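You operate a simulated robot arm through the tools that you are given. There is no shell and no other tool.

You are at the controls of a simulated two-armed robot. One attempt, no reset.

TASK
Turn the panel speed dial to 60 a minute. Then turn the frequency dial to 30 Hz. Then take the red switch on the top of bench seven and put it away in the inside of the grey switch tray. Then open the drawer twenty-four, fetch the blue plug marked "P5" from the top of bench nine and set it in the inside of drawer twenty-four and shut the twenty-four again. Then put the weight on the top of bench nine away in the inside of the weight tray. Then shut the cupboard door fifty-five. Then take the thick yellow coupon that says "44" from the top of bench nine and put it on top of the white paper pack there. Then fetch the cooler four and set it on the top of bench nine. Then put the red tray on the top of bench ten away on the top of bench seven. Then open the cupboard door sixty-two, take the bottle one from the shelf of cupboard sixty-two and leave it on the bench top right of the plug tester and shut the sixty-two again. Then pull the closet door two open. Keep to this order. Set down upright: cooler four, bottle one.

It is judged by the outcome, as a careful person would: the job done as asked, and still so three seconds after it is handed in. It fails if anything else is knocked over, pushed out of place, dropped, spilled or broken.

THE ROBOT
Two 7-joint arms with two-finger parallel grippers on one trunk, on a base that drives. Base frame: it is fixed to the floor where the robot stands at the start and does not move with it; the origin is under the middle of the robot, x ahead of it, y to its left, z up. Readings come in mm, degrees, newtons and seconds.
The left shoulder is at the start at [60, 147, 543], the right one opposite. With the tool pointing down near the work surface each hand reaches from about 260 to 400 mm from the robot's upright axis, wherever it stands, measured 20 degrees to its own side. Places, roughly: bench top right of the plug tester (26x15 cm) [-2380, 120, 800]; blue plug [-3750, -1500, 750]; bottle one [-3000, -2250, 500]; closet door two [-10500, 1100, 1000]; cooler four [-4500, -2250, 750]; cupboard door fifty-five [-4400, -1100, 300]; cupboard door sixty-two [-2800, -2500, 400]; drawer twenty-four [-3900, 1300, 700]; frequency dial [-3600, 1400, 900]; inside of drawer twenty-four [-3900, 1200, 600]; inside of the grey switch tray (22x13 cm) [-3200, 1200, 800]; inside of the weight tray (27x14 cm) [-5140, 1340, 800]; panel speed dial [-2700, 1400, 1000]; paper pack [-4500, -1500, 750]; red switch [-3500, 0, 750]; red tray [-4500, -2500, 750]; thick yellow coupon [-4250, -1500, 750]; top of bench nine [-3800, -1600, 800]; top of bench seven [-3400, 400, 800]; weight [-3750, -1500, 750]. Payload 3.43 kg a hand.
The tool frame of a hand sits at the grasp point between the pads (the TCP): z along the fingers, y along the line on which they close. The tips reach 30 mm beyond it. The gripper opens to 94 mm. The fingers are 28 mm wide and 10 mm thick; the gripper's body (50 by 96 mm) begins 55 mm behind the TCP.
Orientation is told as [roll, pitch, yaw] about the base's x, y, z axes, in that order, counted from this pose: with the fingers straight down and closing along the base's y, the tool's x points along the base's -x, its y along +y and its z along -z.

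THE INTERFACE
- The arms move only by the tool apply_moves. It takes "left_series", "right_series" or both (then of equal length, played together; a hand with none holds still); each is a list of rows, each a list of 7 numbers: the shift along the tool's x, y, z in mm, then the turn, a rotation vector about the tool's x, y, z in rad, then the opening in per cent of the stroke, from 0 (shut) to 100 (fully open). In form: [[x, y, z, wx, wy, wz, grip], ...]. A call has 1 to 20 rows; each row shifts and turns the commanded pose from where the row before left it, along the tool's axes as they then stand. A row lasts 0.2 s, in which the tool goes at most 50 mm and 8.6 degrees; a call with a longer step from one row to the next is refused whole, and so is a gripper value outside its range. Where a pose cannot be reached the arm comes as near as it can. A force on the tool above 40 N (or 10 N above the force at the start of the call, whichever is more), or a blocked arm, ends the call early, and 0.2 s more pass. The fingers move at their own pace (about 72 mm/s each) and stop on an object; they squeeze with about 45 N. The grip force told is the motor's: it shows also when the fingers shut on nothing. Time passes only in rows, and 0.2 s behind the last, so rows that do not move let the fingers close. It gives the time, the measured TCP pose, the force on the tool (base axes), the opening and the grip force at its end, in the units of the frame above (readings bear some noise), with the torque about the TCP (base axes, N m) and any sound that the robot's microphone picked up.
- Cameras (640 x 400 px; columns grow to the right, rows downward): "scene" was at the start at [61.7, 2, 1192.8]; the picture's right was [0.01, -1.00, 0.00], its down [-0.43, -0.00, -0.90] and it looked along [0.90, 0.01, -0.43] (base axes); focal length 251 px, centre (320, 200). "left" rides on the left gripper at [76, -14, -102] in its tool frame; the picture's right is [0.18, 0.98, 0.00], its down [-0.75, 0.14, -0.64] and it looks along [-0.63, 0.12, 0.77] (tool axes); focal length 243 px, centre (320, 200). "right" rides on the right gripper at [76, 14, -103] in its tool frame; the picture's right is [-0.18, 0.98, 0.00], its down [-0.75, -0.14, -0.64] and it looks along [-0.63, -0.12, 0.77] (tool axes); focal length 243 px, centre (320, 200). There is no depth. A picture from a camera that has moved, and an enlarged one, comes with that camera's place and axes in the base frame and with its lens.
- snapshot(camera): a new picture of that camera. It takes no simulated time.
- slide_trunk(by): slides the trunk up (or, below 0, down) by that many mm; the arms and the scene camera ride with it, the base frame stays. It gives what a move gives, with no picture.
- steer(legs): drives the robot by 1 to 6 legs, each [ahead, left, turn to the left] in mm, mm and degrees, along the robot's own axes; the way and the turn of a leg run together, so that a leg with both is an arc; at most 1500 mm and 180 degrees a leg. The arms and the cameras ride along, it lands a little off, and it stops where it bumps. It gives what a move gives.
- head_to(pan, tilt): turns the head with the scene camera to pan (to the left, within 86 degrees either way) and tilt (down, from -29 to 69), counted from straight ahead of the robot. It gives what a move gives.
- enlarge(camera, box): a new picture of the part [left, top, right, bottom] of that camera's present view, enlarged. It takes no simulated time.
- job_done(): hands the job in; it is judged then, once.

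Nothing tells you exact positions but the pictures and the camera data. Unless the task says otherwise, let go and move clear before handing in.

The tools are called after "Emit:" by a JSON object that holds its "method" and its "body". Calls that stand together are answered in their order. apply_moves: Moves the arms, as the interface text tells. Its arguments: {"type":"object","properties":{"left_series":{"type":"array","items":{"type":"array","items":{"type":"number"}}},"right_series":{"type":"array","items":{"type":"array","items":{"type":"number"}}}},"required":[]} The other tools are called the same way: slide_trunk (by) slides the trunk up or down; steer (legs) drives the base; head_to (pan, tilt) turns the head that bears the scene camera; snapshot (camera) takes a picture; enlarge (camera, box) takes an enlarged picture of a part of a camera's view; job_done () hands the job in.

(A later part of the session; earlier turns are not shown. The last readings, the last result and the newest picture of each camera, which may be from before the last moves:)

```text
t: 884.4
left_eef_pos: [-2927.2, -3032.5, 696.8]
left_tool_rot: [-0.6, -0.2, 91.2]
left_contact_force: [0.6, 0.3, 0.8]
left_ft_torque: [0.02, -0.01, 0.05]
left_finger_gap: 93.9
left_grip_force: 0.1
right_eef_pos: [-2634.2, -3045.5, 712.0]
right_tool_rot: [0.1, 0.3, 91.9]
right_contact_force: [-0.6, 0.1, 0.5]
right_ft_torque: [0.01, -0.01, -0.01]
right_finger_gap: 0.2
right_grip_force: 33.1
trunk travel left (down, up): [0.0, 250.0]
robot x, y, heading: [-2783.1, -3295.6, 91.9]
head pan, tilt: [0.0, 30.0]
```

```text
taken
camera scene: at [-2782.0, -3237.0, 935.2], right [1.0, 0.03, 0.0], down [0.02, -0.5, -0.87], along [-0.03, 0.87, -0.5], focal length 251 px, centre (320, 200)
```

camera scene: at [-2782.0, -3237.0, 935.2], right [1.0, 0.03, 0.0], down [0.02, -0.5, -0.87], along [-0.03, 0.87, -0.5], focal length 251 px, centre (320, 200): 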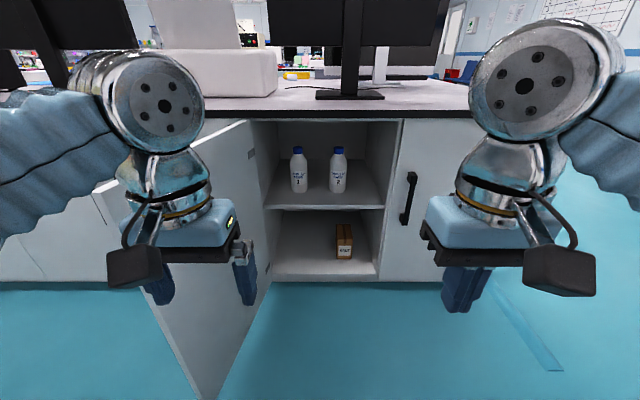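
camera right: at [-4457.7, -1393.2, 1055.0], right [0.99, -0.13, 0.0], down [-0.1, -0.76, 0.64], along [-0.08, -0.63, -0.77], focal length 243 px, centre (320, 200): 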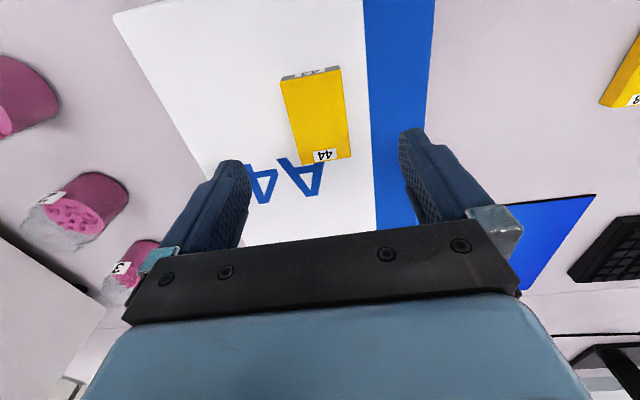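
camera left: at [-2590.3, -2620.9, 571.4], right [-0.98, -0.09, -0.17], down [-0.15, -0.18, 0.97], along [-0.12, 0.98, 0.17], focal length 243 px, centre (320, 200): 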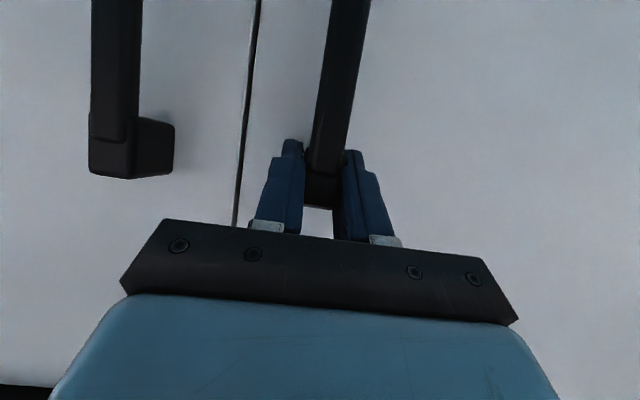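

Emit:
{"method": "enlarge", "body": {"camera": "scene", "box": [255, 115, 405, 285]}}

Emit:
{"method": "enlarge", "body": {"camera": "scene", "box": [280, 135, 360, 205]}}

```text
2.35 times, centred on (330, 200) of scene
camera zoom: at [-2782.0, -3237.0, 935.2], right [1.0, 0.03, 0.0], down [0.02, -0.5, -0.87], along [-0.03, 0.87, -0.5], focal length 590 px, centre (296, 200)
```

zoom: 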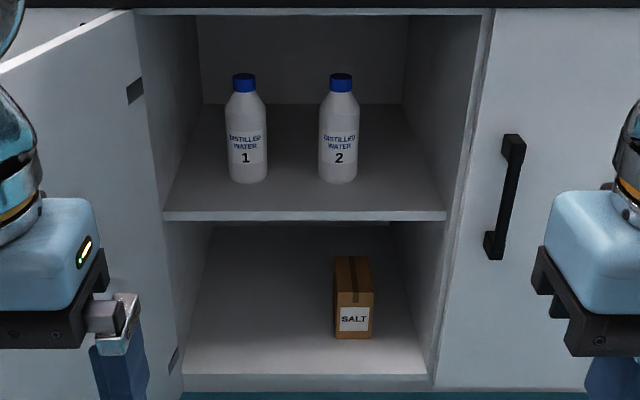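

```text
5.71 times, centred on (320, 170) of scene
camera zoom: at [-2782.0, -3237.0, 935.2], right [1.0, 0.03, 0.0], down [0.02, -0.5, -0.87], along [-0.03, 0.87, -0.5], focal length 1432 px, centre (320, 371)
```

zoom: 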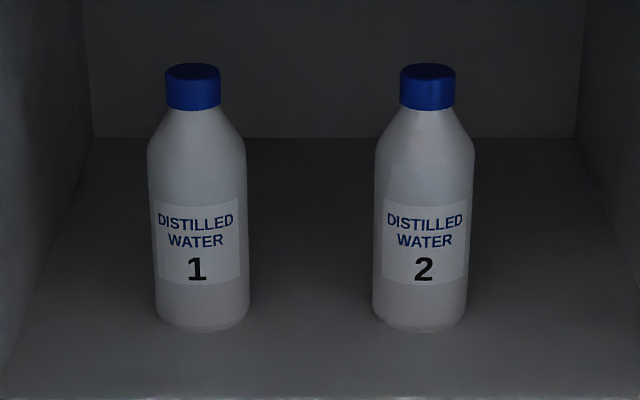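

Bottle 1 is the left one: base centre about (-2898, -2285), shelf at z≈444, body about 68 mm wide and 183 mm tall. To keep my left elbow clear of the door when reaching in low, I'll first push the door a bit further open from its inner side.

Emit:
{"method": "slide_trunk", "body": {"by": 70}}

Emit:
{"method": "apply_moves", "body": {"left_series": [[0, 0, 0, 0, 0, 0, 50], [0, 0, 0, 0, 0, 0, 0], [0, 0, 0, 0, 0, 0, 0]]}}

Emit:
{"method": "steer", "body": {"legs": [[245, 0, -1.8]]}}

Emit:
{"method": "head_to", "body": {"pan": 35, "tilt": 45}}

Emit:
{"method": "snapshot", "body": {"camera": "scene"}}

```text
t: 885.5
left_eef_pos: [-2927.2, -3033.8, 767.4]
left_tool_rot: [-0.5, -0.2, 91.2]
left_contact_force: [0.0, -0.3, 0.8]
left_ft_torque: [0.01, 0.04, -0.03]
left_finger_gap: 94.1
left_grip_force: 0.0
right_eef_pos: [-2633.7, -3044.3, 782.4]
right_tool_rot: [0.1, 0.5, 92.0]
right_contact_force: [-0.3, 0.0, 0.8]
right_ft_torque: [0.0, 0.0, -0.01]
right_finger_gap: 0.1
right_grip_force: 33.4
trunk travel left (down, up): [-70.0, 180.0]
robot x, y, heading: [-2781.5, -3300.1, 92.0]
head pan, tilt: [0.0, 30.0]
```

```text
t: 886.3
left_eef_pos: [-2928.1, -3032.8, 767.1]
left_tool_rot: [-0.5, -0.2, 91.2]
left_contact_force: [0.2, 0.6, -0.2]
left_ft_torque: [-0.02, 0.0, 0.03]
left_finger_gap: 0.1
left_grip_force: 15.1
right_eef_pos: [-2635.0, -3043.9, 783.9]
right_tool_rot: [0.1, 0.3, 91.9]
right_contact_force: [-1.3, -0.1, -0.2]
right_ft_torque: [0.0, 0.04, 0.0]
right_finger_gap: 0.0
right_grip_force: 32.7
trunk travel left (down, up): [-70.0, 180.0]
robot x, y, heading: [-2779.1, -3299.6, 91.7]
head pan, tilt: [0.0, 30.0]
```

```text
t: 888.1
left_eef_pos: [-2925.4, -2787.2, 766.8]
left_tool_rot: [-0.4, -0.2, 89.8]
left_contact_force: [-0.5, -0.2, 0.1]
left_ft_torque: [-0.03, 0.01, -0.04]
left_finger_gap: 0.0
left_grip_force: 33.0
right_eef_pos: [-2633.3, -2806.4, 782.9]
right_tool_rot: [0.1, 0.4, 90.5]
right_contact_force: [0.0, -0.1, 0.1]
right_ft_torque: [0.0, 0.0, 0.02]
right_finger_gap: 0.0
right_grip_force: 32.6
trunk travel left (down, up): [-70.0, 180.0]
robot x, y, heading: [-2784.1, -3059.1, 90.1]
head pan, tilt: [0.0, 30.0]
```

```text
t: 889.1
left_eef_pos: [-2925.7, -2787.5, 766.9]
left_tool_rot: [-0.5, -0.2, 89.8]
left_contact_force: [0.5, 0.5, 0.3]
left_ft_torque: [-0.01, -0.02, -0.02]
left_finger_gap: 0.2
left_grip_force: 33.0
right_eef_pos: [-2632.9, -2805.6, 782.4]
right_tool_rot: [0.1, 0.4, 90.5]
right_contact_force: [-0.4, 0.1, -0.7]
right_ft_torque: [0.0, 0.02, -0.01]
right_finger_gap: 0.1
right_grip_force: 32.8
trunk travel left (down, up): [-70.0, 180.0]
robot x, y, heading: [-2785.8, -3058.2, 90.4]
head pan, tilt: [35.0, 45.0]
```

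```text
taken
camera scene: at [-2831.8, -3019.1, 982.7], right [0.81, 0.58, 0.0], down [0.41, -0.58, -0.71], along [-0.41, 0.58, -0.71], focal length 251 px, centre (320, 200)
```

scene: 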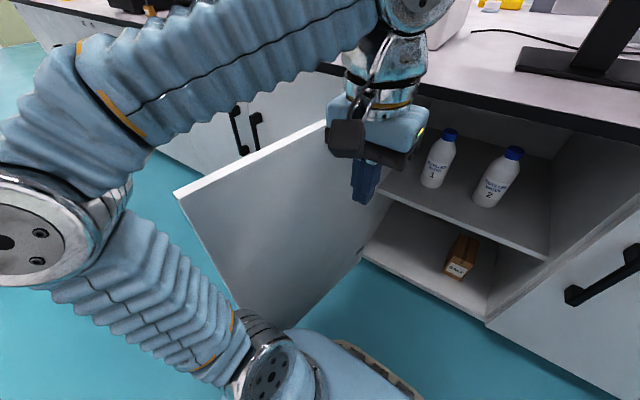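

Emit:
{"method": "steer", "body": {"legs": [[0, 150, 0]]}}

Emit:
{"method": "steer", "body": {"legs": [[0, 150, 0]]}}

Emit:
{"method": "snapshot", "body": {"camera": "scene"}}

```text
t: 890.6
left_eef_pos: [-2995.7, -2796.0, 768.8]
left_tool_rot: [-0.3, -0.3, 85.6]
left_contact_force: [-0.2, -0.8, 0.5]
left_ft_torque: [-0.01, -0.01, -0.02]
left_finger_gap: 0.0
left_grip_force: 33.0
right_eef_pos: [-2704.8, -2834.5, 784.1]
right_tool_rot: [0.3, 0.2, 86.4]
right_contact_force: [-0.2, -0.4, 0.8]
right_ft_torque: [0.02, -0.02, -0.03]
right_finger_gap: 0.0
right_grip_force: 33.0
trunk travel left (down, up): [-70.0, 180.0]
robot x, y, heading: [-2877.6, -3073.3, 86.3]
head pan, tilt: [35.0, 45.0]
stopped in leg 1: the robot was blocked; the commanded pose is now the measured one
```

```text
t: 891.8
left_eef_pos: [-2998.4, -2808.5, 768.2]
left_tool_rot: [-0.4, -0.3, 79.2]
left_contact_force: [-0.3, 0.7, 0.2]
left_ft_torque: [0.02, 0.05, 0.0]
left_finger_gap: 0.0
left_grip_force: 33.0
right_eef_pos: [-2713.5, -2881.2, 783.0]
right_tool_rot: [0.2, 0.2, 80.0]
right_contact_force: [-0.5, 0.2, 0.2]
right_ft_torque: [0.0, -0.04, -0.04]
right_finger_gap: 0.0
right_grip_force: 32.9
trunk travel left (down, up): [-70.0, 180.0]
robot x, y, heading: [-2907.8, -3095.2, 80.0]
head pan, tilt: [35.0, 45.0]
stopped in leg 1: the robot was blocked; the commanded pose is now the measured one
```

```text
taken
camera scene: at [-2948.5, -3054.9, 983.7], right [0.91, 0.42, 0.0], down [0.3, -0.64, -0.71], along [-0.3, 0.64, -0.7], focal length 251 px, centre (320, 200)
```

scene: 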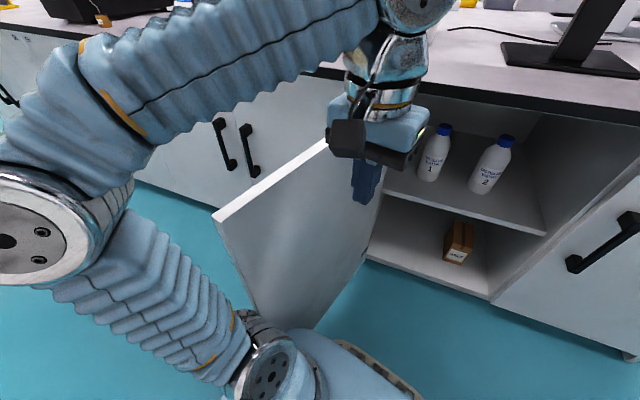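

The base itself met the door's free edge. I'll back away, extend the arm further forward instead, and push with the base kept south of the door.

Emit:
{"method": "steer", "body": {"legs": [[-60, -60, 0], [-100, -40, 10]]}}

Emit:
{"method": "apply_moves", "body": {"left_series": [[-40, 0, 0, 0, 0, 0, 0], [-40, 0, 0, 0, 0, 0, 0], [-40, 0, 0, 0, 0, 0, 0], [-30, 0, 0, 0, 0, 0, 0], [0, 0, 0, 0, 0, 0, 0]]}}

Emit:
{"method": "snapshot", "body": {"camera": "scene"}}

```text
t: 893.7
left_eef_pos: [-2968.4, -3001.7, 766.4]
left_tool_rot: [-0.5, -0.2, 89.2]
left_contact_force: [-0.1, 0.0, -0.3]
left_ft_torque: [0.0, 0.01, -0.01]
left_finger_gap: 0.0
left_grip_force: 32.6
right_eef_pos: [-2676.8, -3023.9, 782.3]
right_tool_rot: [0.1, 0.4, 90.0]
right_contact_force: [0.3, 0.6, -0.9]
right_ft_torque: [-0.02, -0.01, 0.0]
right_finger_gap: 0.2
right_grip_force: 32.9
trunk travel left (down, up): [-70.0, 180.0]
robot x, y, heading: [-2829.7, -3274.6, 89.6]
head pan, tilt: [35.0, 45.0]
```

```text
t: 894.9
left_eef_pos: [-2965.0, -2850.8, 766.9]
left_tool_rot: [-0.5, -0.1, 89.1]
left_contact_force: [0.5, 0.2, -0.6]
left_ft_torque: [0.01, -0.01, -0.02]
left_finger_gap: 0.0
left_grip_force: 33.3
right_eef_pos: [-2676.3, -3024.0, 783.2]
right_tool_rot: [0.1, 0.3, 89.9]
right_contact_force: [-0.2, -1.3, 0.3]
right_ft_torque: [0.0, 0.01, -0.03]
right_finger_gap: 0.3
right_grip_force: 33.4
trunk travel left (down, up): [-70.0, 180.0]
robot x, y, heading: [-2827.4, -3271.6, 89.7]
head pan, tilt: [35.0, 45.0]
```

```text
taken
camera scene: at [-2877.4, -3235.8, 982.6], right [0.82, 0.57, 0.0], down [0.4, -0.58, -0.71], along [-0.4, 0.58, -0.71], focal length 251 px, centre (320, 200)
```

scene: 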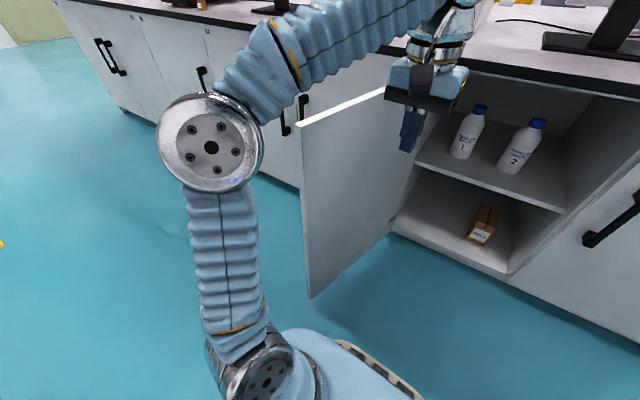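

Emit:
{"method": "steer", "body": {"legs": [[0, 140, 0]]}}

Emit:
{"method": "steer", "body": {"legs": [[0, 130, 0]]}}

Emit:
{"method": "snapshot", "body": {"camera": "scene"}}

```text
t: 896.3
left_eef_pos: [-3084.2, -2852.5, 767.2]
left_tool_rot: [-1.5, -0.1, 87.9]
left_contact_force: [2.8, 0.3, 0.3]
left_ft_torque: [-0.02, -0.01, -0.04]
left_finger_gap: 0.2
left_grip_force: 32.8
right_eef_pos: [-2805.3, -3024.5, 781.4]
right_tool_rot: [0.1, 0.4, 89.9]
right_contact_force: [-0.4, -0.4, 0.4]
right_ft_torque: [0.04, -0.02, 0.0]
right_finger_gap: 0.0
right_grip_force: 33.3
trunk travel left (down, up): [-70.0, 180.0]
robot x, y, heading: [-2958.6, -3277.1, 89.6]
head pan, tilt: [35.0, 45.0]
stopped in leg 1: the force on the tool passed its limit at 56 N (the readings are from after the stop); the commanded pose is now the measured one
```

```text
t: 897.0
left_eef_pos: [-3085.7, -2854.5, 767.6]
left_tool_rot: [-2.3, -0.4, 86.4]
left_contact_force: [8.8, 1.4, 1.7]
left_ft_torque: [0.01, 0.07, -0.17]
left_finger_gap: 0.0
left_grip_force: 32.6
right_eef_pos: [-2815.3, -3023.7, 782.7]
right_tool_rot: [0.2, 0.4, 89.7]
right_contact_force: [-0.5, -0.6, 0.3]
right_ft_torque: [-0.01, 0.0, -0.01]
right_finger_gap: 0.3
right_grip_force: 32.8
trunk travel left (down, up): [-70.0, 180.0]
robot x, y, heading: [-2970.0, -3274.7, 89.5]
head pan, tilt: [35.0, 45.0]
stopped in leg 1: the force on the tool passed its limit at 66 N (the readings are from after the stop); the commanded pose is now the measured one
```

```text
taken
camera scene: at [-3016.4, -3234.9, 982.7], right [0.82, 0.57, 0.0], down [0.4, -0.58, -0.71], along [-0.4, 0.58, -0.71], focal length 251 px, centre (320, 200)
```

scene: 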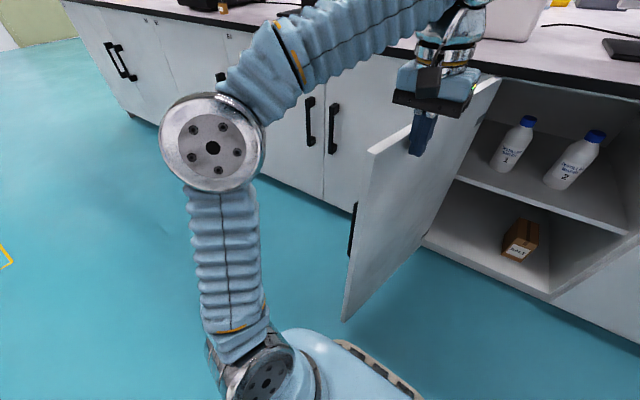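

The door's stop is at about 100°, so it won't open further. I'll instead come in from the right at a heading of about 103°, which keeps my left elbow clear of the door. First I retreat and set up the arm postures.

Emit:
{"method": "steer", "body": {"legs": [[0, -120, 0], [-20, -290, 0]]}}

Emit:
{"method": "apply_moves", "body": {"left_series": [[35, 15, 0, 0, 0, 0, 0], [35, 15, 0, 0, 0, 0, 0], [0, 10, 0, 0, 0, 0, 0], [0, 0, 0, 0, 0, 0, 0]], "right_series": [[30, 0, 0, 0, 0, 0, 0], [30, 0, 0, 0, 0, 0, 0], [0, 0, 0, 0, 0, 0, 0], [0, 0, 0, 0, 0, 0, 0]]}}

Emit:
{"method": "slide_trunk", "body": {"by": -70}}

Emit:
{"method": "apply_moves", "body": {"left_series": [[0, 0, 0, 0, -0.15, 0, 40], [0, 0, 0, 0, -0.15, 0, 100], [0, 0, 0, 0, -0.15, 0, 100], [0, 0, 0, 0, -0.15, 0, 100], [0, 0, 0, 0, -0.15, 0, 100], [0, 0, 0, 0, -0.15, 0, 100], [0, 0, 0, 0, -0.147, 0, 100], [0, 0, 0, 0, 0, 0, 100]]}}

Emit:
{"method": "head_to", "body": {"pan": 10, "tilt": 40}}

Emit:
{"method": "snapshot", "body": {"camera": "scene"}}

```text
t: 899.9
left_eef_pos: [-2669.3, -2875.8, 767.4]
left_tool_rot: [-2.3, -0.3, 86.4]
left_contact_force: [0.6, 0.0, -0.3]
left_ft_torque: [0.0, 0.02, 0.02]
left_finger_gap: 0.0
left_grip_force: 32.7
right_eef_pos: [-2398.9, -3047.5, 782.8]
right_tool_rot: [0.0, 0.4, 89.7]
right_contact_force: [0.5, -0.7, 0.7]
right_ft_torque: [0.02, -0.02, 0.0]
right_finger_gap: 0.0
right_grip_force: 33.3
trunk travel left (down, up): [-70.0, 180.0]
robot x, y, heading: [-2558.4, -3294.6, 89.6]
head pan, tilt: [35.0, 45.0]
```

```text
t: 900.9
left_eef_pos: [-2715.7, -2943.6, 765.5]
left_tool_rot: [-2.3, -0.3, 86.3]
left_contact_force: [0.3, 0.4, -0.5]
left_ft_torque: [-0.01, 0.0, -0.02]
left_finger_gap: 0.0
left_grip_force: 33.2
right_eef_pos: [-2399.1, -3108.6, 784.1]
right_tool_rot: [0.2, 0.4, 89.6]
right_contact_force: [0.8, 0.2, 0.8]
right_ft_torque: [-0.01, -0.04, 0.02]
right_finger_gap: 0.1
right_grip_force: 33.0
trunk travel left (down, up): [-70.0, 180.0]
robot x, y, heading: [-2552.4, -3296.3, 89.8]
head pan, tilt: [35.0, 45.0]
```

```text
t: 902.0
left_eef_pos: [-2714.6, -2943.1, 695.1]
left_tool_rot: [-2.3, -0.3, 86.4]
left_contact_force: [-0.5, 0.4, -0.4]
left_ft_torque: [0.0, -0.02, 0.0]
left_finger_gap: 0.1
left_grip_force: 33.0
right_eef_pos: [-2399.9, -3108.8, 713.9]
right_tool_rot: [0.1, 0.3, 89.6]
right_contact_force: [0.4, 0.2, 0.2]
right_ft_torque: [0.0, 0.01, 0.01]
right_finger_gap: 0.1
right_grip_force: 33.1
trunk travel left (down, up): [0.0, 250.0]
robot x, y, heading: [-2553.9, -3296.9, 89.5]
head pan, tilt: [35.0, 45.0]
```

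```text
t: 903.8
left_eef_pos: [-2715.1, -2943.8, 696.3]
left_tool_rot: [-4.6, -60.4, 90.3]
left_contact_force: [0.0, -0.3, -0.9]
left_ft_torque: [0.02, -0.01, 0.02]
left_finger_gap: 94.2
left_grip_force: 0.1
right_eef_pos: [-2399.1, -3107.9, 713.9]
right_tool_rot: [0.1, 0.4, 89.6]
right_contact_force: [-0.1, -0.4, 0.2]
right_ft_torque: [0.03, -0.01, -0.01]
right_finger_gap: 0.0
right_grip_force: 32.9
trunk travel left (down, up): [0.0, 250.0]
robot x, y, heading: [-2552.6, -3299.1, 89.4]
head pan, tilt: [35.0, 45.0]
```

```text
t: 904.7
left_eef_pos: [-2715.2, -2943.2, 696.8]
left_tool_rot: [-4.6, -60.1, 90.3]
left_contact_force: [-0.1, -0.7, -0.2]
left_ft_torque: [-0.03, 0.0, 0.0]
left_finger_gap: 94.0
left_grip_force: 0.2
right_eef_pos: [-2400.6, -3108.0, 714.4]
right_tool_rot: [0.1, 0.3, 89.7]
right_contact_force: [0.2, 0.2, 1.0]
right_ft_torque: [0.04, 0.01, -0.01]
right_finger_gap: 0.0
right_grip_force: 33.1
trunk travel left (down, up): [0.0, 250.0]
robot x, y, heading: [-2554.1, -3291.7, 89.8]
head pan, tilt: [10.0, 40.0]
```

```text
taken
camera scene: at [-2569.5, -3241.1, 919.9], right [0.99, 0.17, 0.0], down [0.11, -0.63, -0.77], along [-0.13, 0.76, -0.64], focal length 251 px, centre (320, 200)
```

scene: 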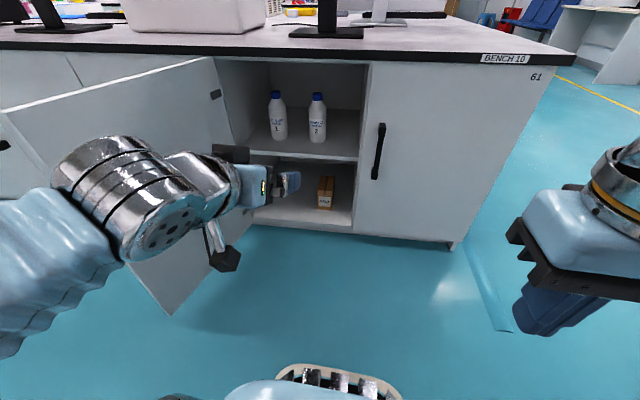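

Emit:
{"method": "apply_moves", "body": {"left_series": [[0, 0, 0, -0.08, 0, 0, 100], [24.7, 0, 28.7, 0, 0, 0, 100], [24.7, 0, 28.7, 0, 0, 0, 100], [24.7, 0, 28.7, 0, 0, 0, 100], [24.7, 0, 28.7, 0, 0, 0, 100], [0, 0, 0, 0, 0, 0, 100]]}}

```text
t: 906.1
left_eef_pos: [-2718.2, -2892.6, 551.8]
left_tool_rot: [0.0, -60.3, 90.2]
left_contact_force: [-0.6, 0.0, 0.3]
left_ft_torque: [-0.04, 0.01, 0.0]
left_finger_gap: 94.0
left_grip_force: 0.1
right_eef_pos: [-2398.5, -3108.4, 713.1]
right_tool_rot: [0.1, 0.4, 89.6]
right_contact_force: [0.2, 0.5, -0.2]
right_ft_torque: [0.04, 0.0, 0.01]
right_finger_gap: 0.3
right_grip_force: 33.1
trunk travel left (down, up): [0.0, 250.0]
robot x, y, heading: [-2552.5, -3295.5, 89.4]
head pan, tilt: [10.0, 40.0]
```

Emit:
{"method": "steer", "body": {"legs": [[0, 0, 13.4], [345, -57, 0]]}}

Emit:
{"method": "snapshot", "body": {"camera": "left"}}

Emit:
{"method": "snapshot", "body": {"camera": "scene"}}

```text
t: 909.2
left_eef_pos: [-2844.6, -2596.5, 552.3]
left_tool_rot: [0.0, -60.2, 105.0]
left_contact_force: [-0.2, -0.3, -1.3]
left_ft_torque: [-0.01, 0.03, -0.01]
left_finger_gap: 93.9
left_grip_force: 0.2
right_eef_pos: [-2479.6, -2725.1, 714.0]
right_tool_rot: [0.2, 0.4, 104.3]
right_contact_force: [0.3, 0.2, 0.4]
right_ft_torque: [-0.01, 0.02, -0.01]
right_finger_gap: 0.0
right_grip_force: 33.0
trunk travel left (down, up): [0.0, 250.0]
robot x, y, heading: [-2583.0, -2948.8, 104.4]
head pan, tilt: [10.0, 40.0]
```

```text
taken
camera left: at [-2797.4, -2714.9, 536.7], right [-0.93, -0.34, -0.16], down [-0.09, -0.21, 0.97], along [-0.37, 0.91, 0.17], focal length 243 px, centre (320, 200)
```

left: 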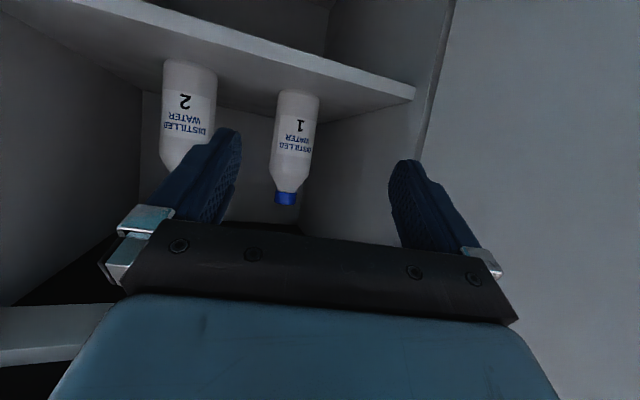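

```text
taken
camera scene: at [-2611.3, -2896.2, 919.9], right [0.91, 0.41, 0.0], down [0.26, -0.59, -0.77], along [-0.31, 0.7, -0.64], focal length 251 px, centre (320, 200)
```

scene: 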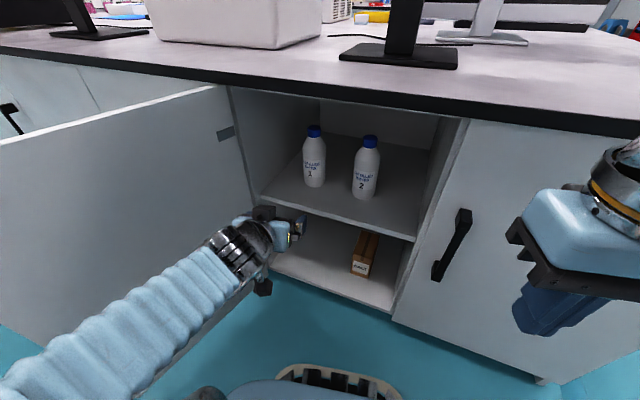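

Both views agree bottle 1 is at about (-2899, -2291). I'll drive 100 mm closer and extend the arm the rest, watching for limits.

Emit:
{"method": "steer", "body": {"legs": [[100, -24, 0]]}}

Emit:
{"method": "snapshot", "body": {"camera": "left"}}

Emit:
{"method": "snapshot", "body": {"camera": "scene"}}

```text
t: 910.4
left_eef_pos: [-2843.5, -2494.0, 552.5]
left_tool_rot: [0.0, -60.2, 104.9]
left_contact_force: [0.1, 0.7, -0.7]
left_ft_torque: [-0.03, 0.01, 0.0]
left_finger_gap: 94.2
left_grip_force: 0.1
right_eef_pos: [-2481.5, -2621.6, 714.2]
right_tool_rot: [0.0, 0.4, 104.3]
right_contact_force: [-0.6, -0.1, -0.3]
right_ft_torque: [0.0, 0.0, 0.0]
right_finger_gap: 0.1
right_grip_force: 33.1
trunk travel left (down, up): [0.0, 250.0]
robot x, y, heading: [-2586.8, -2841.8, 104.2]
head pan, tilt: [10.0, 40.0]
```

```text
taken
camera left: at [-2798.0, -2610.9, 536.7], right [-0.93, -0.34, -0.16], down [-0.09, -0.21, 0.97], along [-0.37, 0.92, 0.17], focal length 243 px, centre (320, 200)
```

left: 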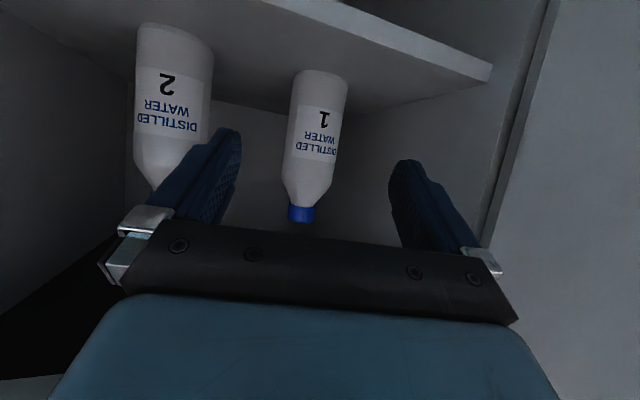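

```text
taken
camera scene: at [-2612.2, -2792.5, 919.9], right [0.91, 0.41, 0.0], down [0.26, -0.59, -0.77], along [-0.31, 0.7, -0.64], focal length 251 px, centre (320, 200)
```

scene: 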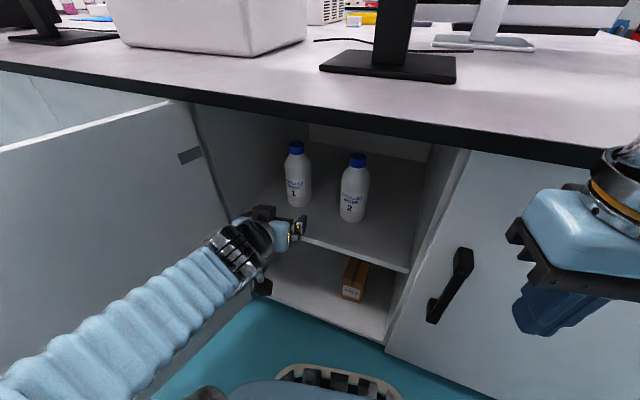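

Emit:
{"method": "apply_moves", "body": {"left_series": [[-15, 0, 26, 0, 0, 0, 100], [-15, 0, 26, 0, 0, 0, 100], [-15, 0, 26, 0, 0, 0, 100], [-15, 0, 26, 0, 0, 0, 100], [0, 0, 0, 0, 0, 0, 100]]}}

Emit:
{"method": "snapshot", "body": {"camera": "left"}}

Emit:
{"method": "snapshot", "body": {"camera": "scene"}}

```text
t: 911.6
left_eef_pos: [-2876.4, -2377.8, 556.0]
left_tool_rot: [0.0, -60.2, 104.9]
left_contact_force: [0.6, -0.7, -0.1]
left_ft_torque: [-0.02, -0.02, 0.03]
left_finger_gap: 94.0
left_grip_force: 0.0
right_eef_pos: [-2481.5, -2622.0, 713.7]
right_tool_rot: [0.2, 0.4, 104.2]
right_contact_force: [0.3, -0.1, -0.2]
right_ft_torque: [-0.04, 0.01, 0.0]
right_finger_gap: 0.1
right_grip_force: 32.9
trunk travel left (down, up): [0.0, 250.0]
robot x, y, heading: [-2583.9, -2844.8, 104.2]
head pan, tilt: [10.0, 40.0]
```

```text
taken
camera left: at [-2831.0, -2496.2, 540.5], right [-0.93, -0.34, -0.16], down [-0.09, -0.21, 0.97], along [-0.37, 0.92, 0.17], focal length 243 px, centre (320, 200)
```

left: 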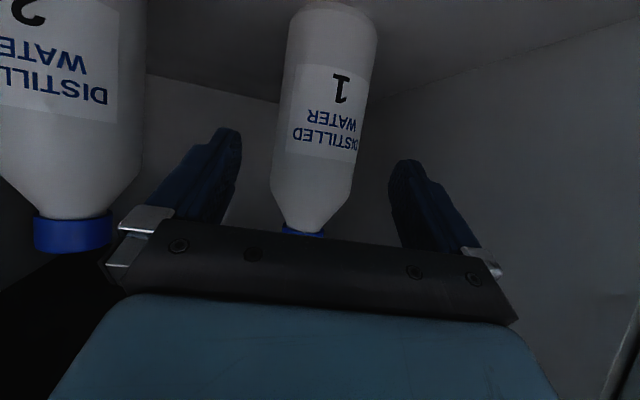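

```text
taken
camera scene: at [-2612.2, -2792.6, 919.9], right [0.91, 0.41, 0.0], down [0.26, -0.59, -0.77], along [-0.31, 0.7, -0.64], focal length 251 px, centre (320, 200)
```

scene: 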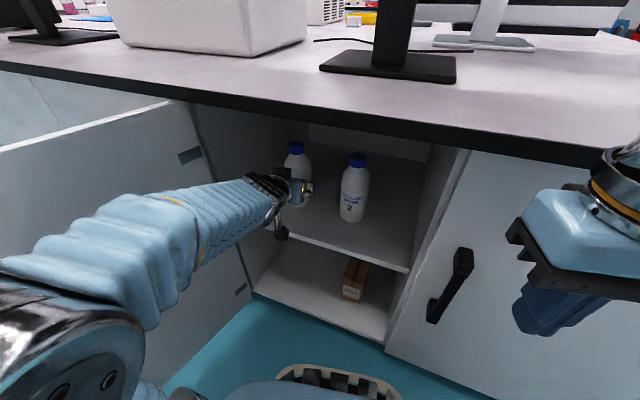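

Emit:
{"method": "apply_moves", "body": {"left_series": [[-14, 0, 25, 0, 0, 0, 100], [-14, 0, 25, 0, 0, 0, 100], [-13, 0, 23, 0, 0, 0, 100], [0, 0, 0, 0, 0, 0, 100]]}}

Emit:
{"method": "snapshot", "body": {"camera": "left"}}

Emit:
{"method": "enlarge", "body": {"camera": "scene", "box": [200, 110, 420, 260]}}

```text
t: 912.6
left_eef_pos: [-2896.4, -2296.5, 553.2]
left_tool_rot: [0.0, -60.3, 105.0]
left_contact_force: [0.8, -0.3, -0.9]
left_ft_torque: [-0.02, 0.0, 0.02]
left_finger_gap: 93.8
left_grip_force: 0.1
right_eef_pos: [-2480.5, -2621.1, 713.8]
right_tool_rot: [0.1, 0.4, 104.2]
right_contact_force: [0.1, 0.0, -0.6]
right_ft_torque: [-0.03, 0.0, 0.0]
right_finger_gap: 0.0
right_grip_force: 32.6
trunk travel left (down, up): [0.0, 250.0]
robot x, y, heading: [-2581.7, -2845.1, 104.2]
head pan, tilt: [10.0, 40.0]
```

```text
taken
camera left: at [-2851.0, -2414.8, 537.5], right [-0.93, -0.34, -0.16], down [-0.09, -0.21, 0.97], along [-0.37, 0.92, 0.17], focal length 243 px, centre (320, 200)
```

left: 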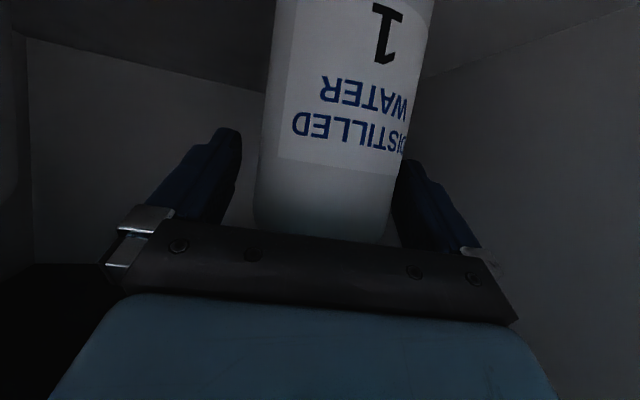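

```text
2.67 times, centred on (310, 185) of scene
camera zoom: at [-2612.2, -2792.5, 919.9], right [0.91, 0.41, 0.0], down [0.26, -0.59, -0.77], along [-0.31, 0.7, -0.64], focal length 668 px, centre (347, 240)
```

zoom: 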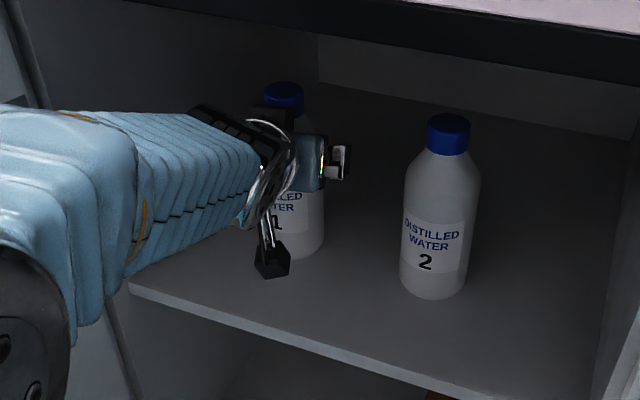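

Emit:
{"method": "apply_moves", "body": {"left_series": [[0, 0, 0, 0, 0, 0, 80], [0, 0, 0, 0, 0, 0, 60], [0, 0, 0, 0, 0, 0, 0], [0, 0, 0, 0, 0, 0, 0], [0, 0, 0, 0, 0, 0, 0]]}}

Emit:
{"method": "snapshot", "body": {"camera": "left"}}

```text
t: 913.8
left_eef_pos: [-2896.2, -2297.7, 552.8]
left_tool_rot: [0.0, -60.2, 104.9]
left_contact_force: [-2.5, 0.6, 0.5]
left_ft_torque: [0.03, 0.04, 0.02]
left_finger_gap: 72.5
left_grip_force: 45.1
right_eef_pos: [-2481.8, -2621.0, 714.1]
right_tool_rot: [0.1, 0.4, 104.1]
right_contact_force: [0.3, 0.5, -0.5]
right_ft_torque: [-0.03, 0.0, -0.03]
right_finger_gap: 0.0
right_grip_force: 32.8
trunk travel left (down, up): [0.0, 250.0]
robot x, y, heading: [-2583.4, -2842.5, 104.3]
head pan, tilt: [10.0, 40.0]
```

```text
taken
camera left: at [-2851.0, -2415.0, 537.5], right [-0.93, -0.34, -0.16], down [-0.09, -0.21, 0.97], along [-0.37, 0.92, 0.17], focal length 243 px, centre (320, 200)
```

left: 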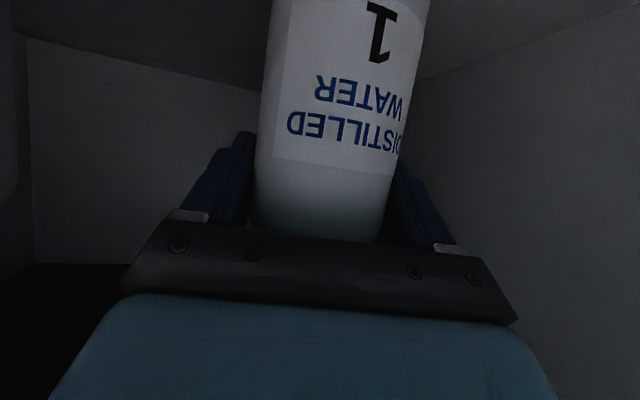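

The bottle is gripped (72.5 mm). Lifting 20 mm, then pulling straight out with the base.

Emit:
{"method": "apply_moves", "body": {"left_series": [[-8.7, 0, -5, 0, 0, 0, 0], [-8.7, 0, -5, 0, 0, 0, 0], [-4.3, 0, -2.5, 0, 0, 0, 0], [0, 0, 0, 0, 0, 0, 0]]}}

Emit:
{"method": "enlarge", "body": {"camera": "scene", "box": [200, 110, 420, 260]}}

```text
t: 914.8
left_eef_pos: [-2897.0, -2296.0, 576.9]
left_tool_rot: [0.1, -60.2, 104.9]
left_contact_force: [-0.4, -0.2, -4.7]
left_ft_torque: [0.0, 0.0, 0.01]
left_finger_gap: 72.4
left_grip_force: 45.0
right_eef_pos: [-2480.6, -2621.5, 713.3]
right_tool_rot: [0.1, 0.5, 104.3]
right_contact_force: [-0.6, 0.5, 0.1]
right_ft_torque: [0.01, 0.0, -0.02]
right_finger_gap: 0.0
right_grip_force: 33.0
trunk travel left (down, up): [0.0, 250.0]
robot x, y, heading: [-2585.4, -2841.9, 104.1]
head pan, tilt: [10.0, 40.0]
```

```text
2.67 times, centred on (310, 185) of scene
camera zoom: at [-2612.3, -2792.3, 919.9], right [0.91, 0.41, 0.0], down [0.26, -0.59, -0.77], along [-0.31, 0.7, -0.64], focal length 668 px, centre (347, 240)
```

zoom: 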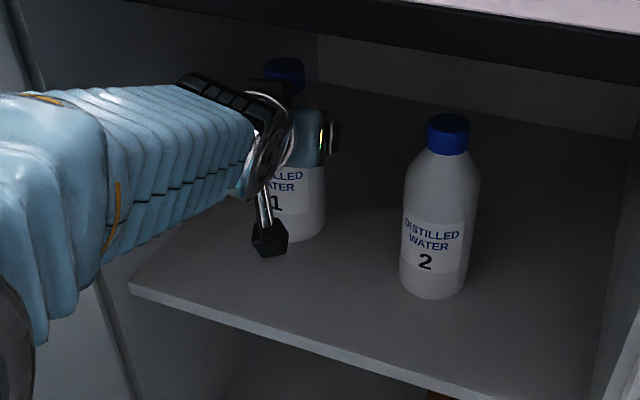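

Emit:
{"method": "steer", "body": {"legs": [[-200, 0, 0]]}}

Emit:
{"method": "steer", "body": {"legs": [[-230, 0, 0]]}}

Emit:
{"method": "snapshot", "body": {"camera": "scene"}}

```text
t: 916.4
left_eef_pos: [-2849.9, -2494.9, 577.5]
left_tool_rot: [0.0, -60.2, 105.1]
left_contact_force: [0.6, 0.1, -5.8]
left_ft_torque: [-0.02, 0.04, -0.01]
left_finger_gap: 72.5
left_grip_force: 45.2
right_eef_pos: [-2432.1, -2819.2, 713.9]
right_tool_rot: [0.1, 0.5, 104.5]
right_contact_force: [-0.7, 0.5, 0.2]
right_ft_torque: [0.03, 0.02, -0.02]
right_finger_gap: 0.0
right_grip_force: 33.2
trunk travel left (down, up): [0.0, 250.0]
robot x, y, heading: [-2534.8, -3037.9, 104.2]
head pan, tilt: [10.0, 40.0]
```

```text
t: 918.1
left_eef_pos: [-2791.0, -2723.7, 576.2]
left_tool_rot: [0.0, -60.2, 105.0]
left_contact_force: [-1.0, 0.2, -4.2]
left_ft_torque: [-0.02, -0.01, 0.02]
left_finger_gap: 72.2
left_grip_force: 45.0
right_eef_pos: [-2372.7, -3047.6, 713.7]
right_tool_rot: [0.2, 0.5, 104.2]
right_contact_force: [1.0, 0.1, 0.3]
right_ft_torque: [-0.02, -0.01, 0.04]
right_finger_gap: 0.0
right_grip_force: 33.0
trunk travel left (down, up): [0.0, 250.0]
robot x, y, heading: [-2479.3, -3265.5, 103.7]
head pan, tilt: [10.0, 40.0]
```

```text
taken
camera scene: at [-2504.4, -3219.0, 919.9], right [0.91, 0.41, 0.0], down [0.26, -0.59, -0.77], along [-0.31, 0.7, -0.64], focal length 251 px, centre (320, 200)
```

scene: 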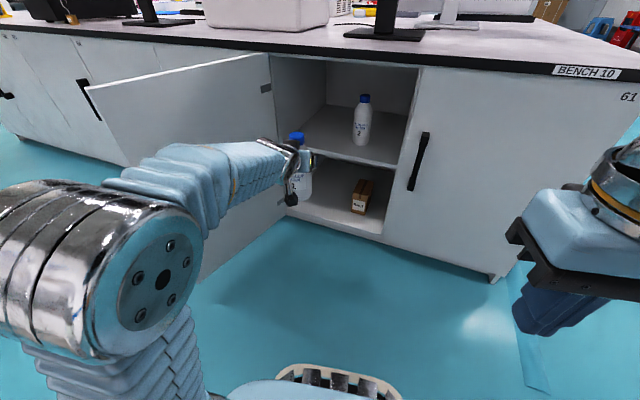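

The bottle is out. I'll retract the arm, raise the trunk, square up, and carry it round to the plug tester.

Emit:
{"method": "apply_moves", "body": {"left_series": [[15, 0, -26, 0, 0, 0, 0], [15, 0, -26, 0, 0, 0, 0], [15, 0, -26, 0, 0, 0, 0], [15, 0, -26, 0, 0, 0, 0], [10, 0, -17, 0, 0, 0, 0], [0, 0, 0, 0, 0, 0, 0]]}}

Emit:
{"method": "slide_trunk", "body": {"by": 200}}

Emit:
{"method": "steer", "body": {"legs": [[0, -150, -13.7], [0, -840, 0]]}}

Emit:
{"method": "snapshot", "body": {"camera": "scene"}}

```text
t: 919.5
left_eef_pos: [-2753.6, -2857.9, 575.3]
left_tool_rot: [-0.1, -60.2, 104.9]
left_contact_force: [0.0, -0.2, -5.5]
left_ft_torque: [0.01, 0.01, -0.04]
left_finger_gap: 72.8
left_grip_force: 45.2
right_eef_pos: [-2373.4, -3046.5, 713.4]
right_tool_rot: [0.1, 0.5, 104.2]
right_contact_force: [-0.4, -0.5, -0.4]
right_ft_torque: [0.01, 0.02, 0.0]
right_finger_gap: 0.0
right_grip_force: 32.9
trunk travel left (down, up): [0.0, 250.0]
robot x, y, heading: [-2477.2, -3268.7, 104.0]
head pan, tilt: [10.0, 40.0]
```

```text
t: 921.7
left_eef_pos: [-2752.1, -2857.7, 776.5]
left_tool_rot: [0.0, -60.1, 105.0]
left_contact_force: [0.3, 0.0, -6.1]
left_ft_torque: [0.03, 0.01, 0.01]
left_finger_gap: 72.7
left_grip_force: 45.3
right_eef_pos: [-2372.6, -3047.4, 913.8]
right_tool_rot: [0.1, 0.5, 104.2]
right_contact_force: [-0.4, -0.7, -0.7]
right_ft_torque: [0.04, 0.0, 0.02]
right_finger_gap: 0.0
right_grip_force: 32.8
trunk travel left (down, up): [-200.0, 50.0]
robot x, y, heading: [-2473.0, -3268.4, 103.8]
head pan, tilt: [10.0, 40.0]
```

```text
t: 927.1
left_eef_pos: [-1671.0, -2772.9, 775.7]
left_tool_rot: [0.1, -60.3, 92.0]
left_contact_force: [0.2, -0.3, -5.9]
left_ft_torque: [0.0, 0.05, 0.0]
left_finger_gap: 72.7
left_grip_force: 44.7
right_eef_pos: [-1343.5, -3042.3, 914.2]
right_tool_rot: [0.1, 0.5, 91.3]
right_contact_force: [0.7, 0.7, 0.6]
right_ft_torque: [0.01, -0.03, 0.0]
right_finger_gap: 0.0
right_grip_force: 33.3
trunk travel left (down, up): [-200.0, 50.0]
robot x, y, heading: [-1492.5, -3233.3, 91.3]
head pan, tilt: [10.0, 40.0]
```

```text
taken
camera scene: at [-1510.4, -3179.6, 1119.9], right [0.98, 0.19, 0.0], down [0.13, -0.63, -0.77], along [-0.15, 0.75, -0.64], focal length 251 px, centre (320, 200)
```

scene: 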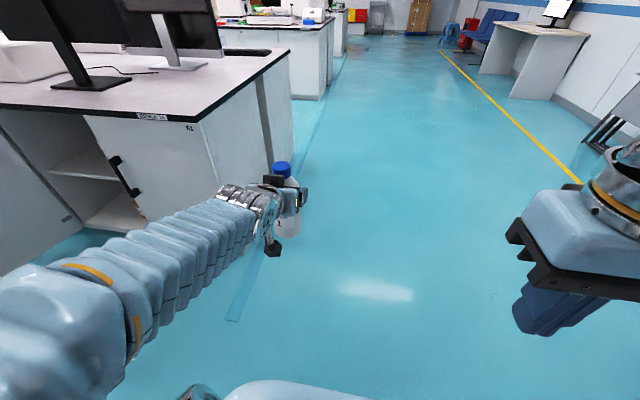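

Emit:
{"method": "steer", "body": {"legs": [[1330, 0, -1.3], [1310, 0, 0]]}}

Emit:
{"method": "snapshot", "body": {"camera": "scene"}}

```text
t: 940.0
left_eef_pos: [-1627.0, -114.7, 775.5]
left_tool_rot: [0.0, -60.2, 90.5]
left_contact_force: [-0.3, -0.3, -4.9]
left_ft_torque: [-0.02, 0.0, 0.01]
left_finger_gap: 72.7
left_grip_force: 44.5
right_eef_pos: [-1308.0, -393.7, 913.2]
right_tool_rot: [0.1, 0.4, 89.7]
right_contact_force: [-0.3, -0.2, 0.9]
right_ft_torque: [-0.02, 0.02, -0.02]
right_finger_gap: 0.0
right_grip_force: 32.9
trunk travel left (down, up): [-200.0, 50.0]
robot x, y, heading: [-1462.7, -580.9, 89.5]
head pan, tilt: [10.0, 40.0]
```

```text
taken
camera scene: at [-1477.7, -525.5, 1119.9], right [0.99, 0.17, 0.0], down [0.11, -0.63, -0.77], along [-0.13, 0.76, -0.64], focal length 251 px, centre (320, 200)
```

scene: 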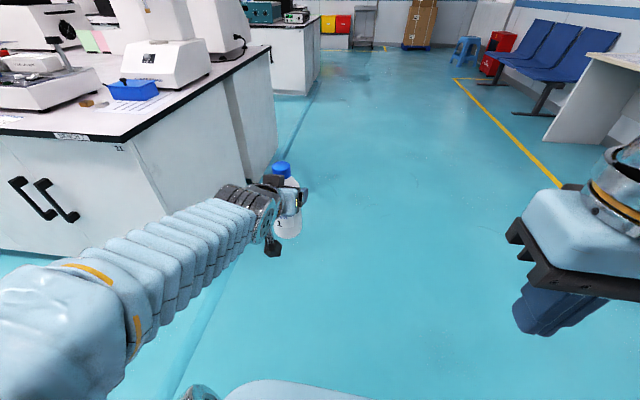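

Emit:
{"method": "slide_trunk", "body": {"by": 50}}

Emit:
{"method": "apply_moves", "body": {"left_series": [[-25, 0, -14.4, 0, 0, 0, 0], [-25, 0, -14.4, 0, 0, 0, 0], [-25, 0, -14.4, 0, 0, 0, 0], [-25, 0, -14.4, 0, 0, 0, 0], [0, 0, 0, 0, 0, 0, 0]]}}

Emit:
{"method": "steer", "body": {"legs": [[0, 745, 0.5]]}}

Emit:
{"method": "head_to", "body": {"pan": 10, "tilt": 30}}

Emit:
{"method": "snapshot", "body": {"camera": "scene"}}

```text
t: 940.9
left_eef_pos: [-1627.5, -114.7, 824.6]
left_tool_rot: [0.0, -60.2, 90.5]
left_contact_force: [0.3, -0.5, -4.8]
left_ft_torque: [0.03, 0.03, 0.0]
left_finger_gap: 72.5
left_grip_force: 45.0
right_eef_pos: [-1307.3, -393.5, 963.7]
right_tool_rot: [0.1, 0.5, 89.7]
right_contact_force: [0.2, -0.3, -0.8]
right_ft_torque: [-0.01, 0.02, 0.0]
right_finger_gap: 0.1
right_grip_force: 32.6
trunk travel left (down, up): [-250.0, 0.0]
robot x, y, heading: [-1460.7, -577.7, 89.6]
head pan, tilt: [10.0, 40.0]
```

```text
t: 942.1
left_eef_pos: [-1628.5, -114.1, 941.5]
left_tool_rot: [0.0, -60.2, 90.5]
left_contact_force: [-0.7, 0.4, -5.5]
left_ft_torque: [0.0, -0.03, -0.01]
left_finger_gap: 72.6
left_grip_force: 45.5
right_eef_pos: [-1307.3, -391.5, 963.1]
right_tool_rot: [0.1, 0.5, 89.7]
right_contact_force: [-0.5, 0.1, -0.7]
right_ft_torque: [0.0, 0.03, 0.02]
right_finger_gap: 0.1
right_grip_force: 33.1
trunk travel left (down, up): [-250.0, 0.0]
robot x, y, heading: [-1467.4, -581.5, 89.6]
head pan, tilt: [10.0, 40.0]
```

```text
t: 946.1
left_eef_pos: [-2367.9, -113.4, 942.3]
left_tool_rot: [-0.1, -60.3, 90.9]
left_contact_force: [0.2, 0.4, -5.1]
left_ft_torque: [-0.01, 0.0, 0.0]
left_finger_gap: 72.2
left_grip_force: 45.7
right_eef_pos: [-2046.0, -389.3, 963.3]
right_tool_rot: [0.1, 0.4, 90.4]
right_contact_force: [0.3, -1.5, 0.4]
right_ft_torque: [0.0, 0.02, -0.01]
right_finger_gap: 0.1
right_grip_force: 33.0
trunk travel left (down, up): [-250.0, 0.0]
robot x, y, heading: [-2198.7, -576.4, 90.2]
head pan, tilt: [10.0, 40.0]
```

```text
t: 946.9
left_eef_pos: [-2368.3, -113.7, 941.0]
left_tool_rot: [0.0, -60.1, 91.0]
left_contact_force: [0.1, 1.0, -5.1]
left_ft_torque: [-0.01, 0.0, 0.05]
left_finger_gap: 72.5
left_grip_force: 45.1
right_eef_pos: [-2045.3, -389.3, 964.0]
right_tool_rot: [0.1, 0.5, 90.2]
right_contact_force: [-0.4, -0.8, -1.1]
right_ft_torque: [0.0, 0.03, 0.0]
right_finger_gap: 0.1
right_grip_force: 32.9
trunk travel left (down, up): [-250.0, 0.0]
robot x, y, heading: [-2200.3, -582.2, 90.1]
head pan, tilt: [10.0, 30.0]
```

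```text
taken
camera scene: at [-2215.5, -518.9, 1185.2], right [0.98, 0.18, 0.0], down [0.09, -0.49, -0.87], along [-0.15, 0.85, -0.5], focal length 251 px, centre (320, 200)
```

scene: 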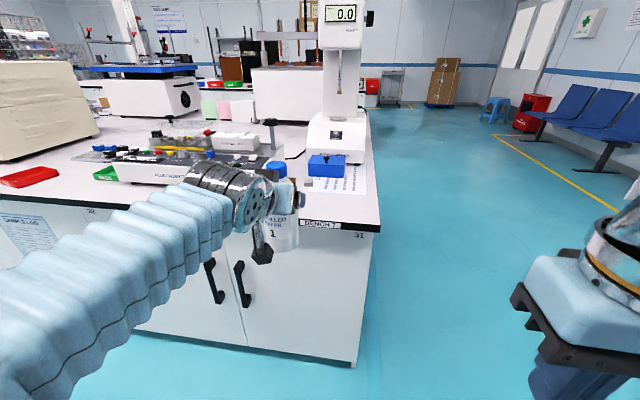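

Emit:
{"method": "steer", "body": {"legs": [[225, 10, 0]]}}

Emit:
{"method": "head_to", "body": {"pan": 20, "tilt": 40}}

Emit:
{"method": "snapshot", "body": {"camera": "scene"}}

Emit:
{"method": "snapshot", "body": {"camera": "left"}}

```text
t: 948.6
left_eef_pos: [-2377.6, 113.1, 942.8]
left_tool_rot: [0.0, -60.1, 90.8]
left_contact_force: [0.1, -0.4, -5.3]
left_ft_torque: [-0.02, -0.03, -0.04]
left_finger_gap: 72.6
left_grip_force: 44.6
right_eef_pos: [-2056.8, -161.9, 963.5]
right_tool_rot: [0.1, 0.4, 90.0]
right_contact_force: [0.4, -0.2, 0.3]
right_ft_torque: [-0.01, -0.02, 0.0]
right_finger_gap: 0.1
right_grip_force: 33.0
trunk travel left (down, up): [-250.0, 0.0]
robot x, y, heading: [-2212.1, -351.4, 90.1]
head pan, tilt: [10.0, 30.0]
```

```text
t: 949.3
left_eef_pos: [-2377.9, 111.9, 941.7]
left_tool_rot: [-0.1, -60.1, 90.8]
left_contact_force: [-0.2, 0.6, -6.1]
left_ft_torque: [-0.03, -0.01, 0.02]
left_finger_gap: 72.6
left_grip_force: 45.1
right_eef_pos: [-2055.2, -163.9, 964.0]
right_tool_rot: [0.1, 0.5, 90.1]
right_contact_force: [-0.9, -0.5, 1.1]
right_ft_torque: [-0.01, 0.0, -0.01]
right_finger_gap: 0.0
right_grip_force: 32.9
trunk travel left (down, up): [-250.0, 0.0]
robot x, y, heading: [-2209.1, -352.8, 90.2]
head pan, tilt: [20.0, 40.0]
```

```text
taken
camera scene: at [-2239.2, -300.7, 1169.9], right [0.94, 0.34, 0.0], down [0.22, -0.6, -0.77], along [-0.26, 0.72, -0.64], focal length 251 px, centre (320, 200)
```

scene: 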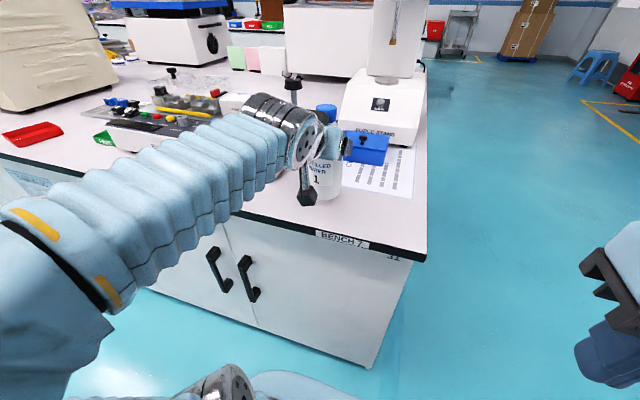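

```text
taken
camera left: at [-2362.7, -12.2, 926.5], right [-0.98, -0.11, -0.16], down [-0.14, -0.18, 0.97], along [-0.13, 0.98, 0.17], focal length 243 px, centre (320, 200)
```

left: 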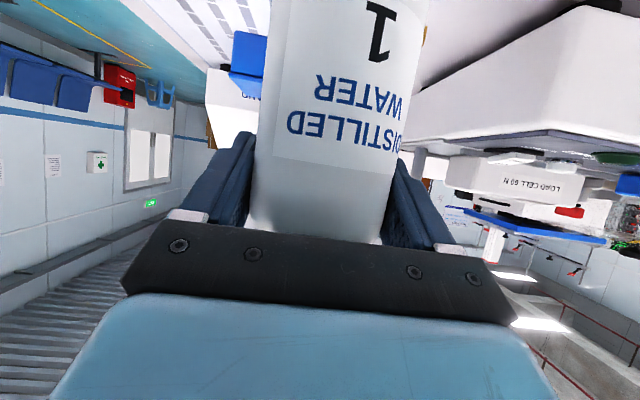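

Emit:
{"method": "apply_moves", "body": {"left_series": [[10.4, 0, 6, 0, 0, 0, 0], [10.4, 0, 6, 0, 0, 0, 0], [3.5, 0, 2, 0, 0, 0, 0], [0, 0, 0, 0, 0, 0, 0]]}}

Emit:
{"method": "apply_moves", "body": {"left_series": [[1.7, 0, 1, 0, 0, 0, 0], [1.7, 0, 1, 0, 0, 0, 0], [0, 0, 0, 0, 0, 0, 0]]}}

Emit:
{"method": "enlarge", "body": {"camera": "scene", "box": [220, 80, 440, 260]}}

```text
t: 950.3
left_eef_pos: [-2376.9, 113.7, 913.9]
left_tool_rot: [0.0, -60.2, 90.9]
left_contact_force: [0.4, 0.5, -4.1]
left_ft_torque: [0.08, 0.01, 0.02]
left_finger_gap: 72.6
left_grip_force: 44.8
right_eef_pos: [-2055.5, -162.7, 964.1]
right_tool_rot: [0.1, 0.6, 90.1]
right_contact_force: [-0.1, -0.3, 0.0]
right_ft_torque: [-0.02, -0.01, 0.01]
right_finger_gap: 0.1
right_grip_force: 32.6
trunk travel left (down, up): [-250.0, 0.0]
robot x, y, heading: [-2209.0, -350.9, 89.9]
head pan, tilt: [20.0, 40.0]
```

```text
t: 951.1
left_eef_pos: [-2377.8, 114.0, 913.9]
left_tool_rot: [0.3, -60.6, 90.7]
left_contact_force: [-3.4, 10.1, 31.4]
left_ft_torque: [-0.07, 0.13, -0.05]
left_finger_gap: 72.5
left_grip_force: 44.6
right_eef_pos: [-2056.0, -164.0, 964.5]
right_tool_rot: [0.1, 0.4, 90.1]
right_contact_force: [-0.4, -0.6, -0.5]
right_ft_torque: [-0.01, -0.03, -0.03]
right_finger_gap: 0.0
right_grip_force: 33.0
trunk travel left (down, up): [-250.0, 0.0]
robot x, y, heading: [-2202.2, -350.8, 90.2]
head pan, tilt: [20.0, 40.0]
```

```text
2.22 times, centred on (330, 170) of scene
camera zoom: at [-2238.9, -301.7, 1170.4], right [0.94, 0.34, 0.0], down [0.22, -0.6, -0.77], along [-0.26, 0.72, -0.64], focal length 557 px, centre (298, 267)
```

zoom: 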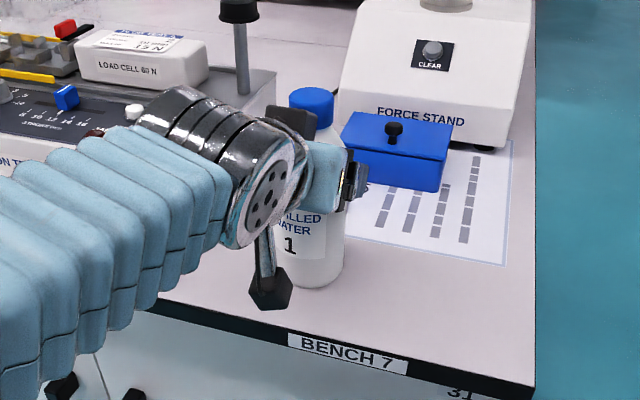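

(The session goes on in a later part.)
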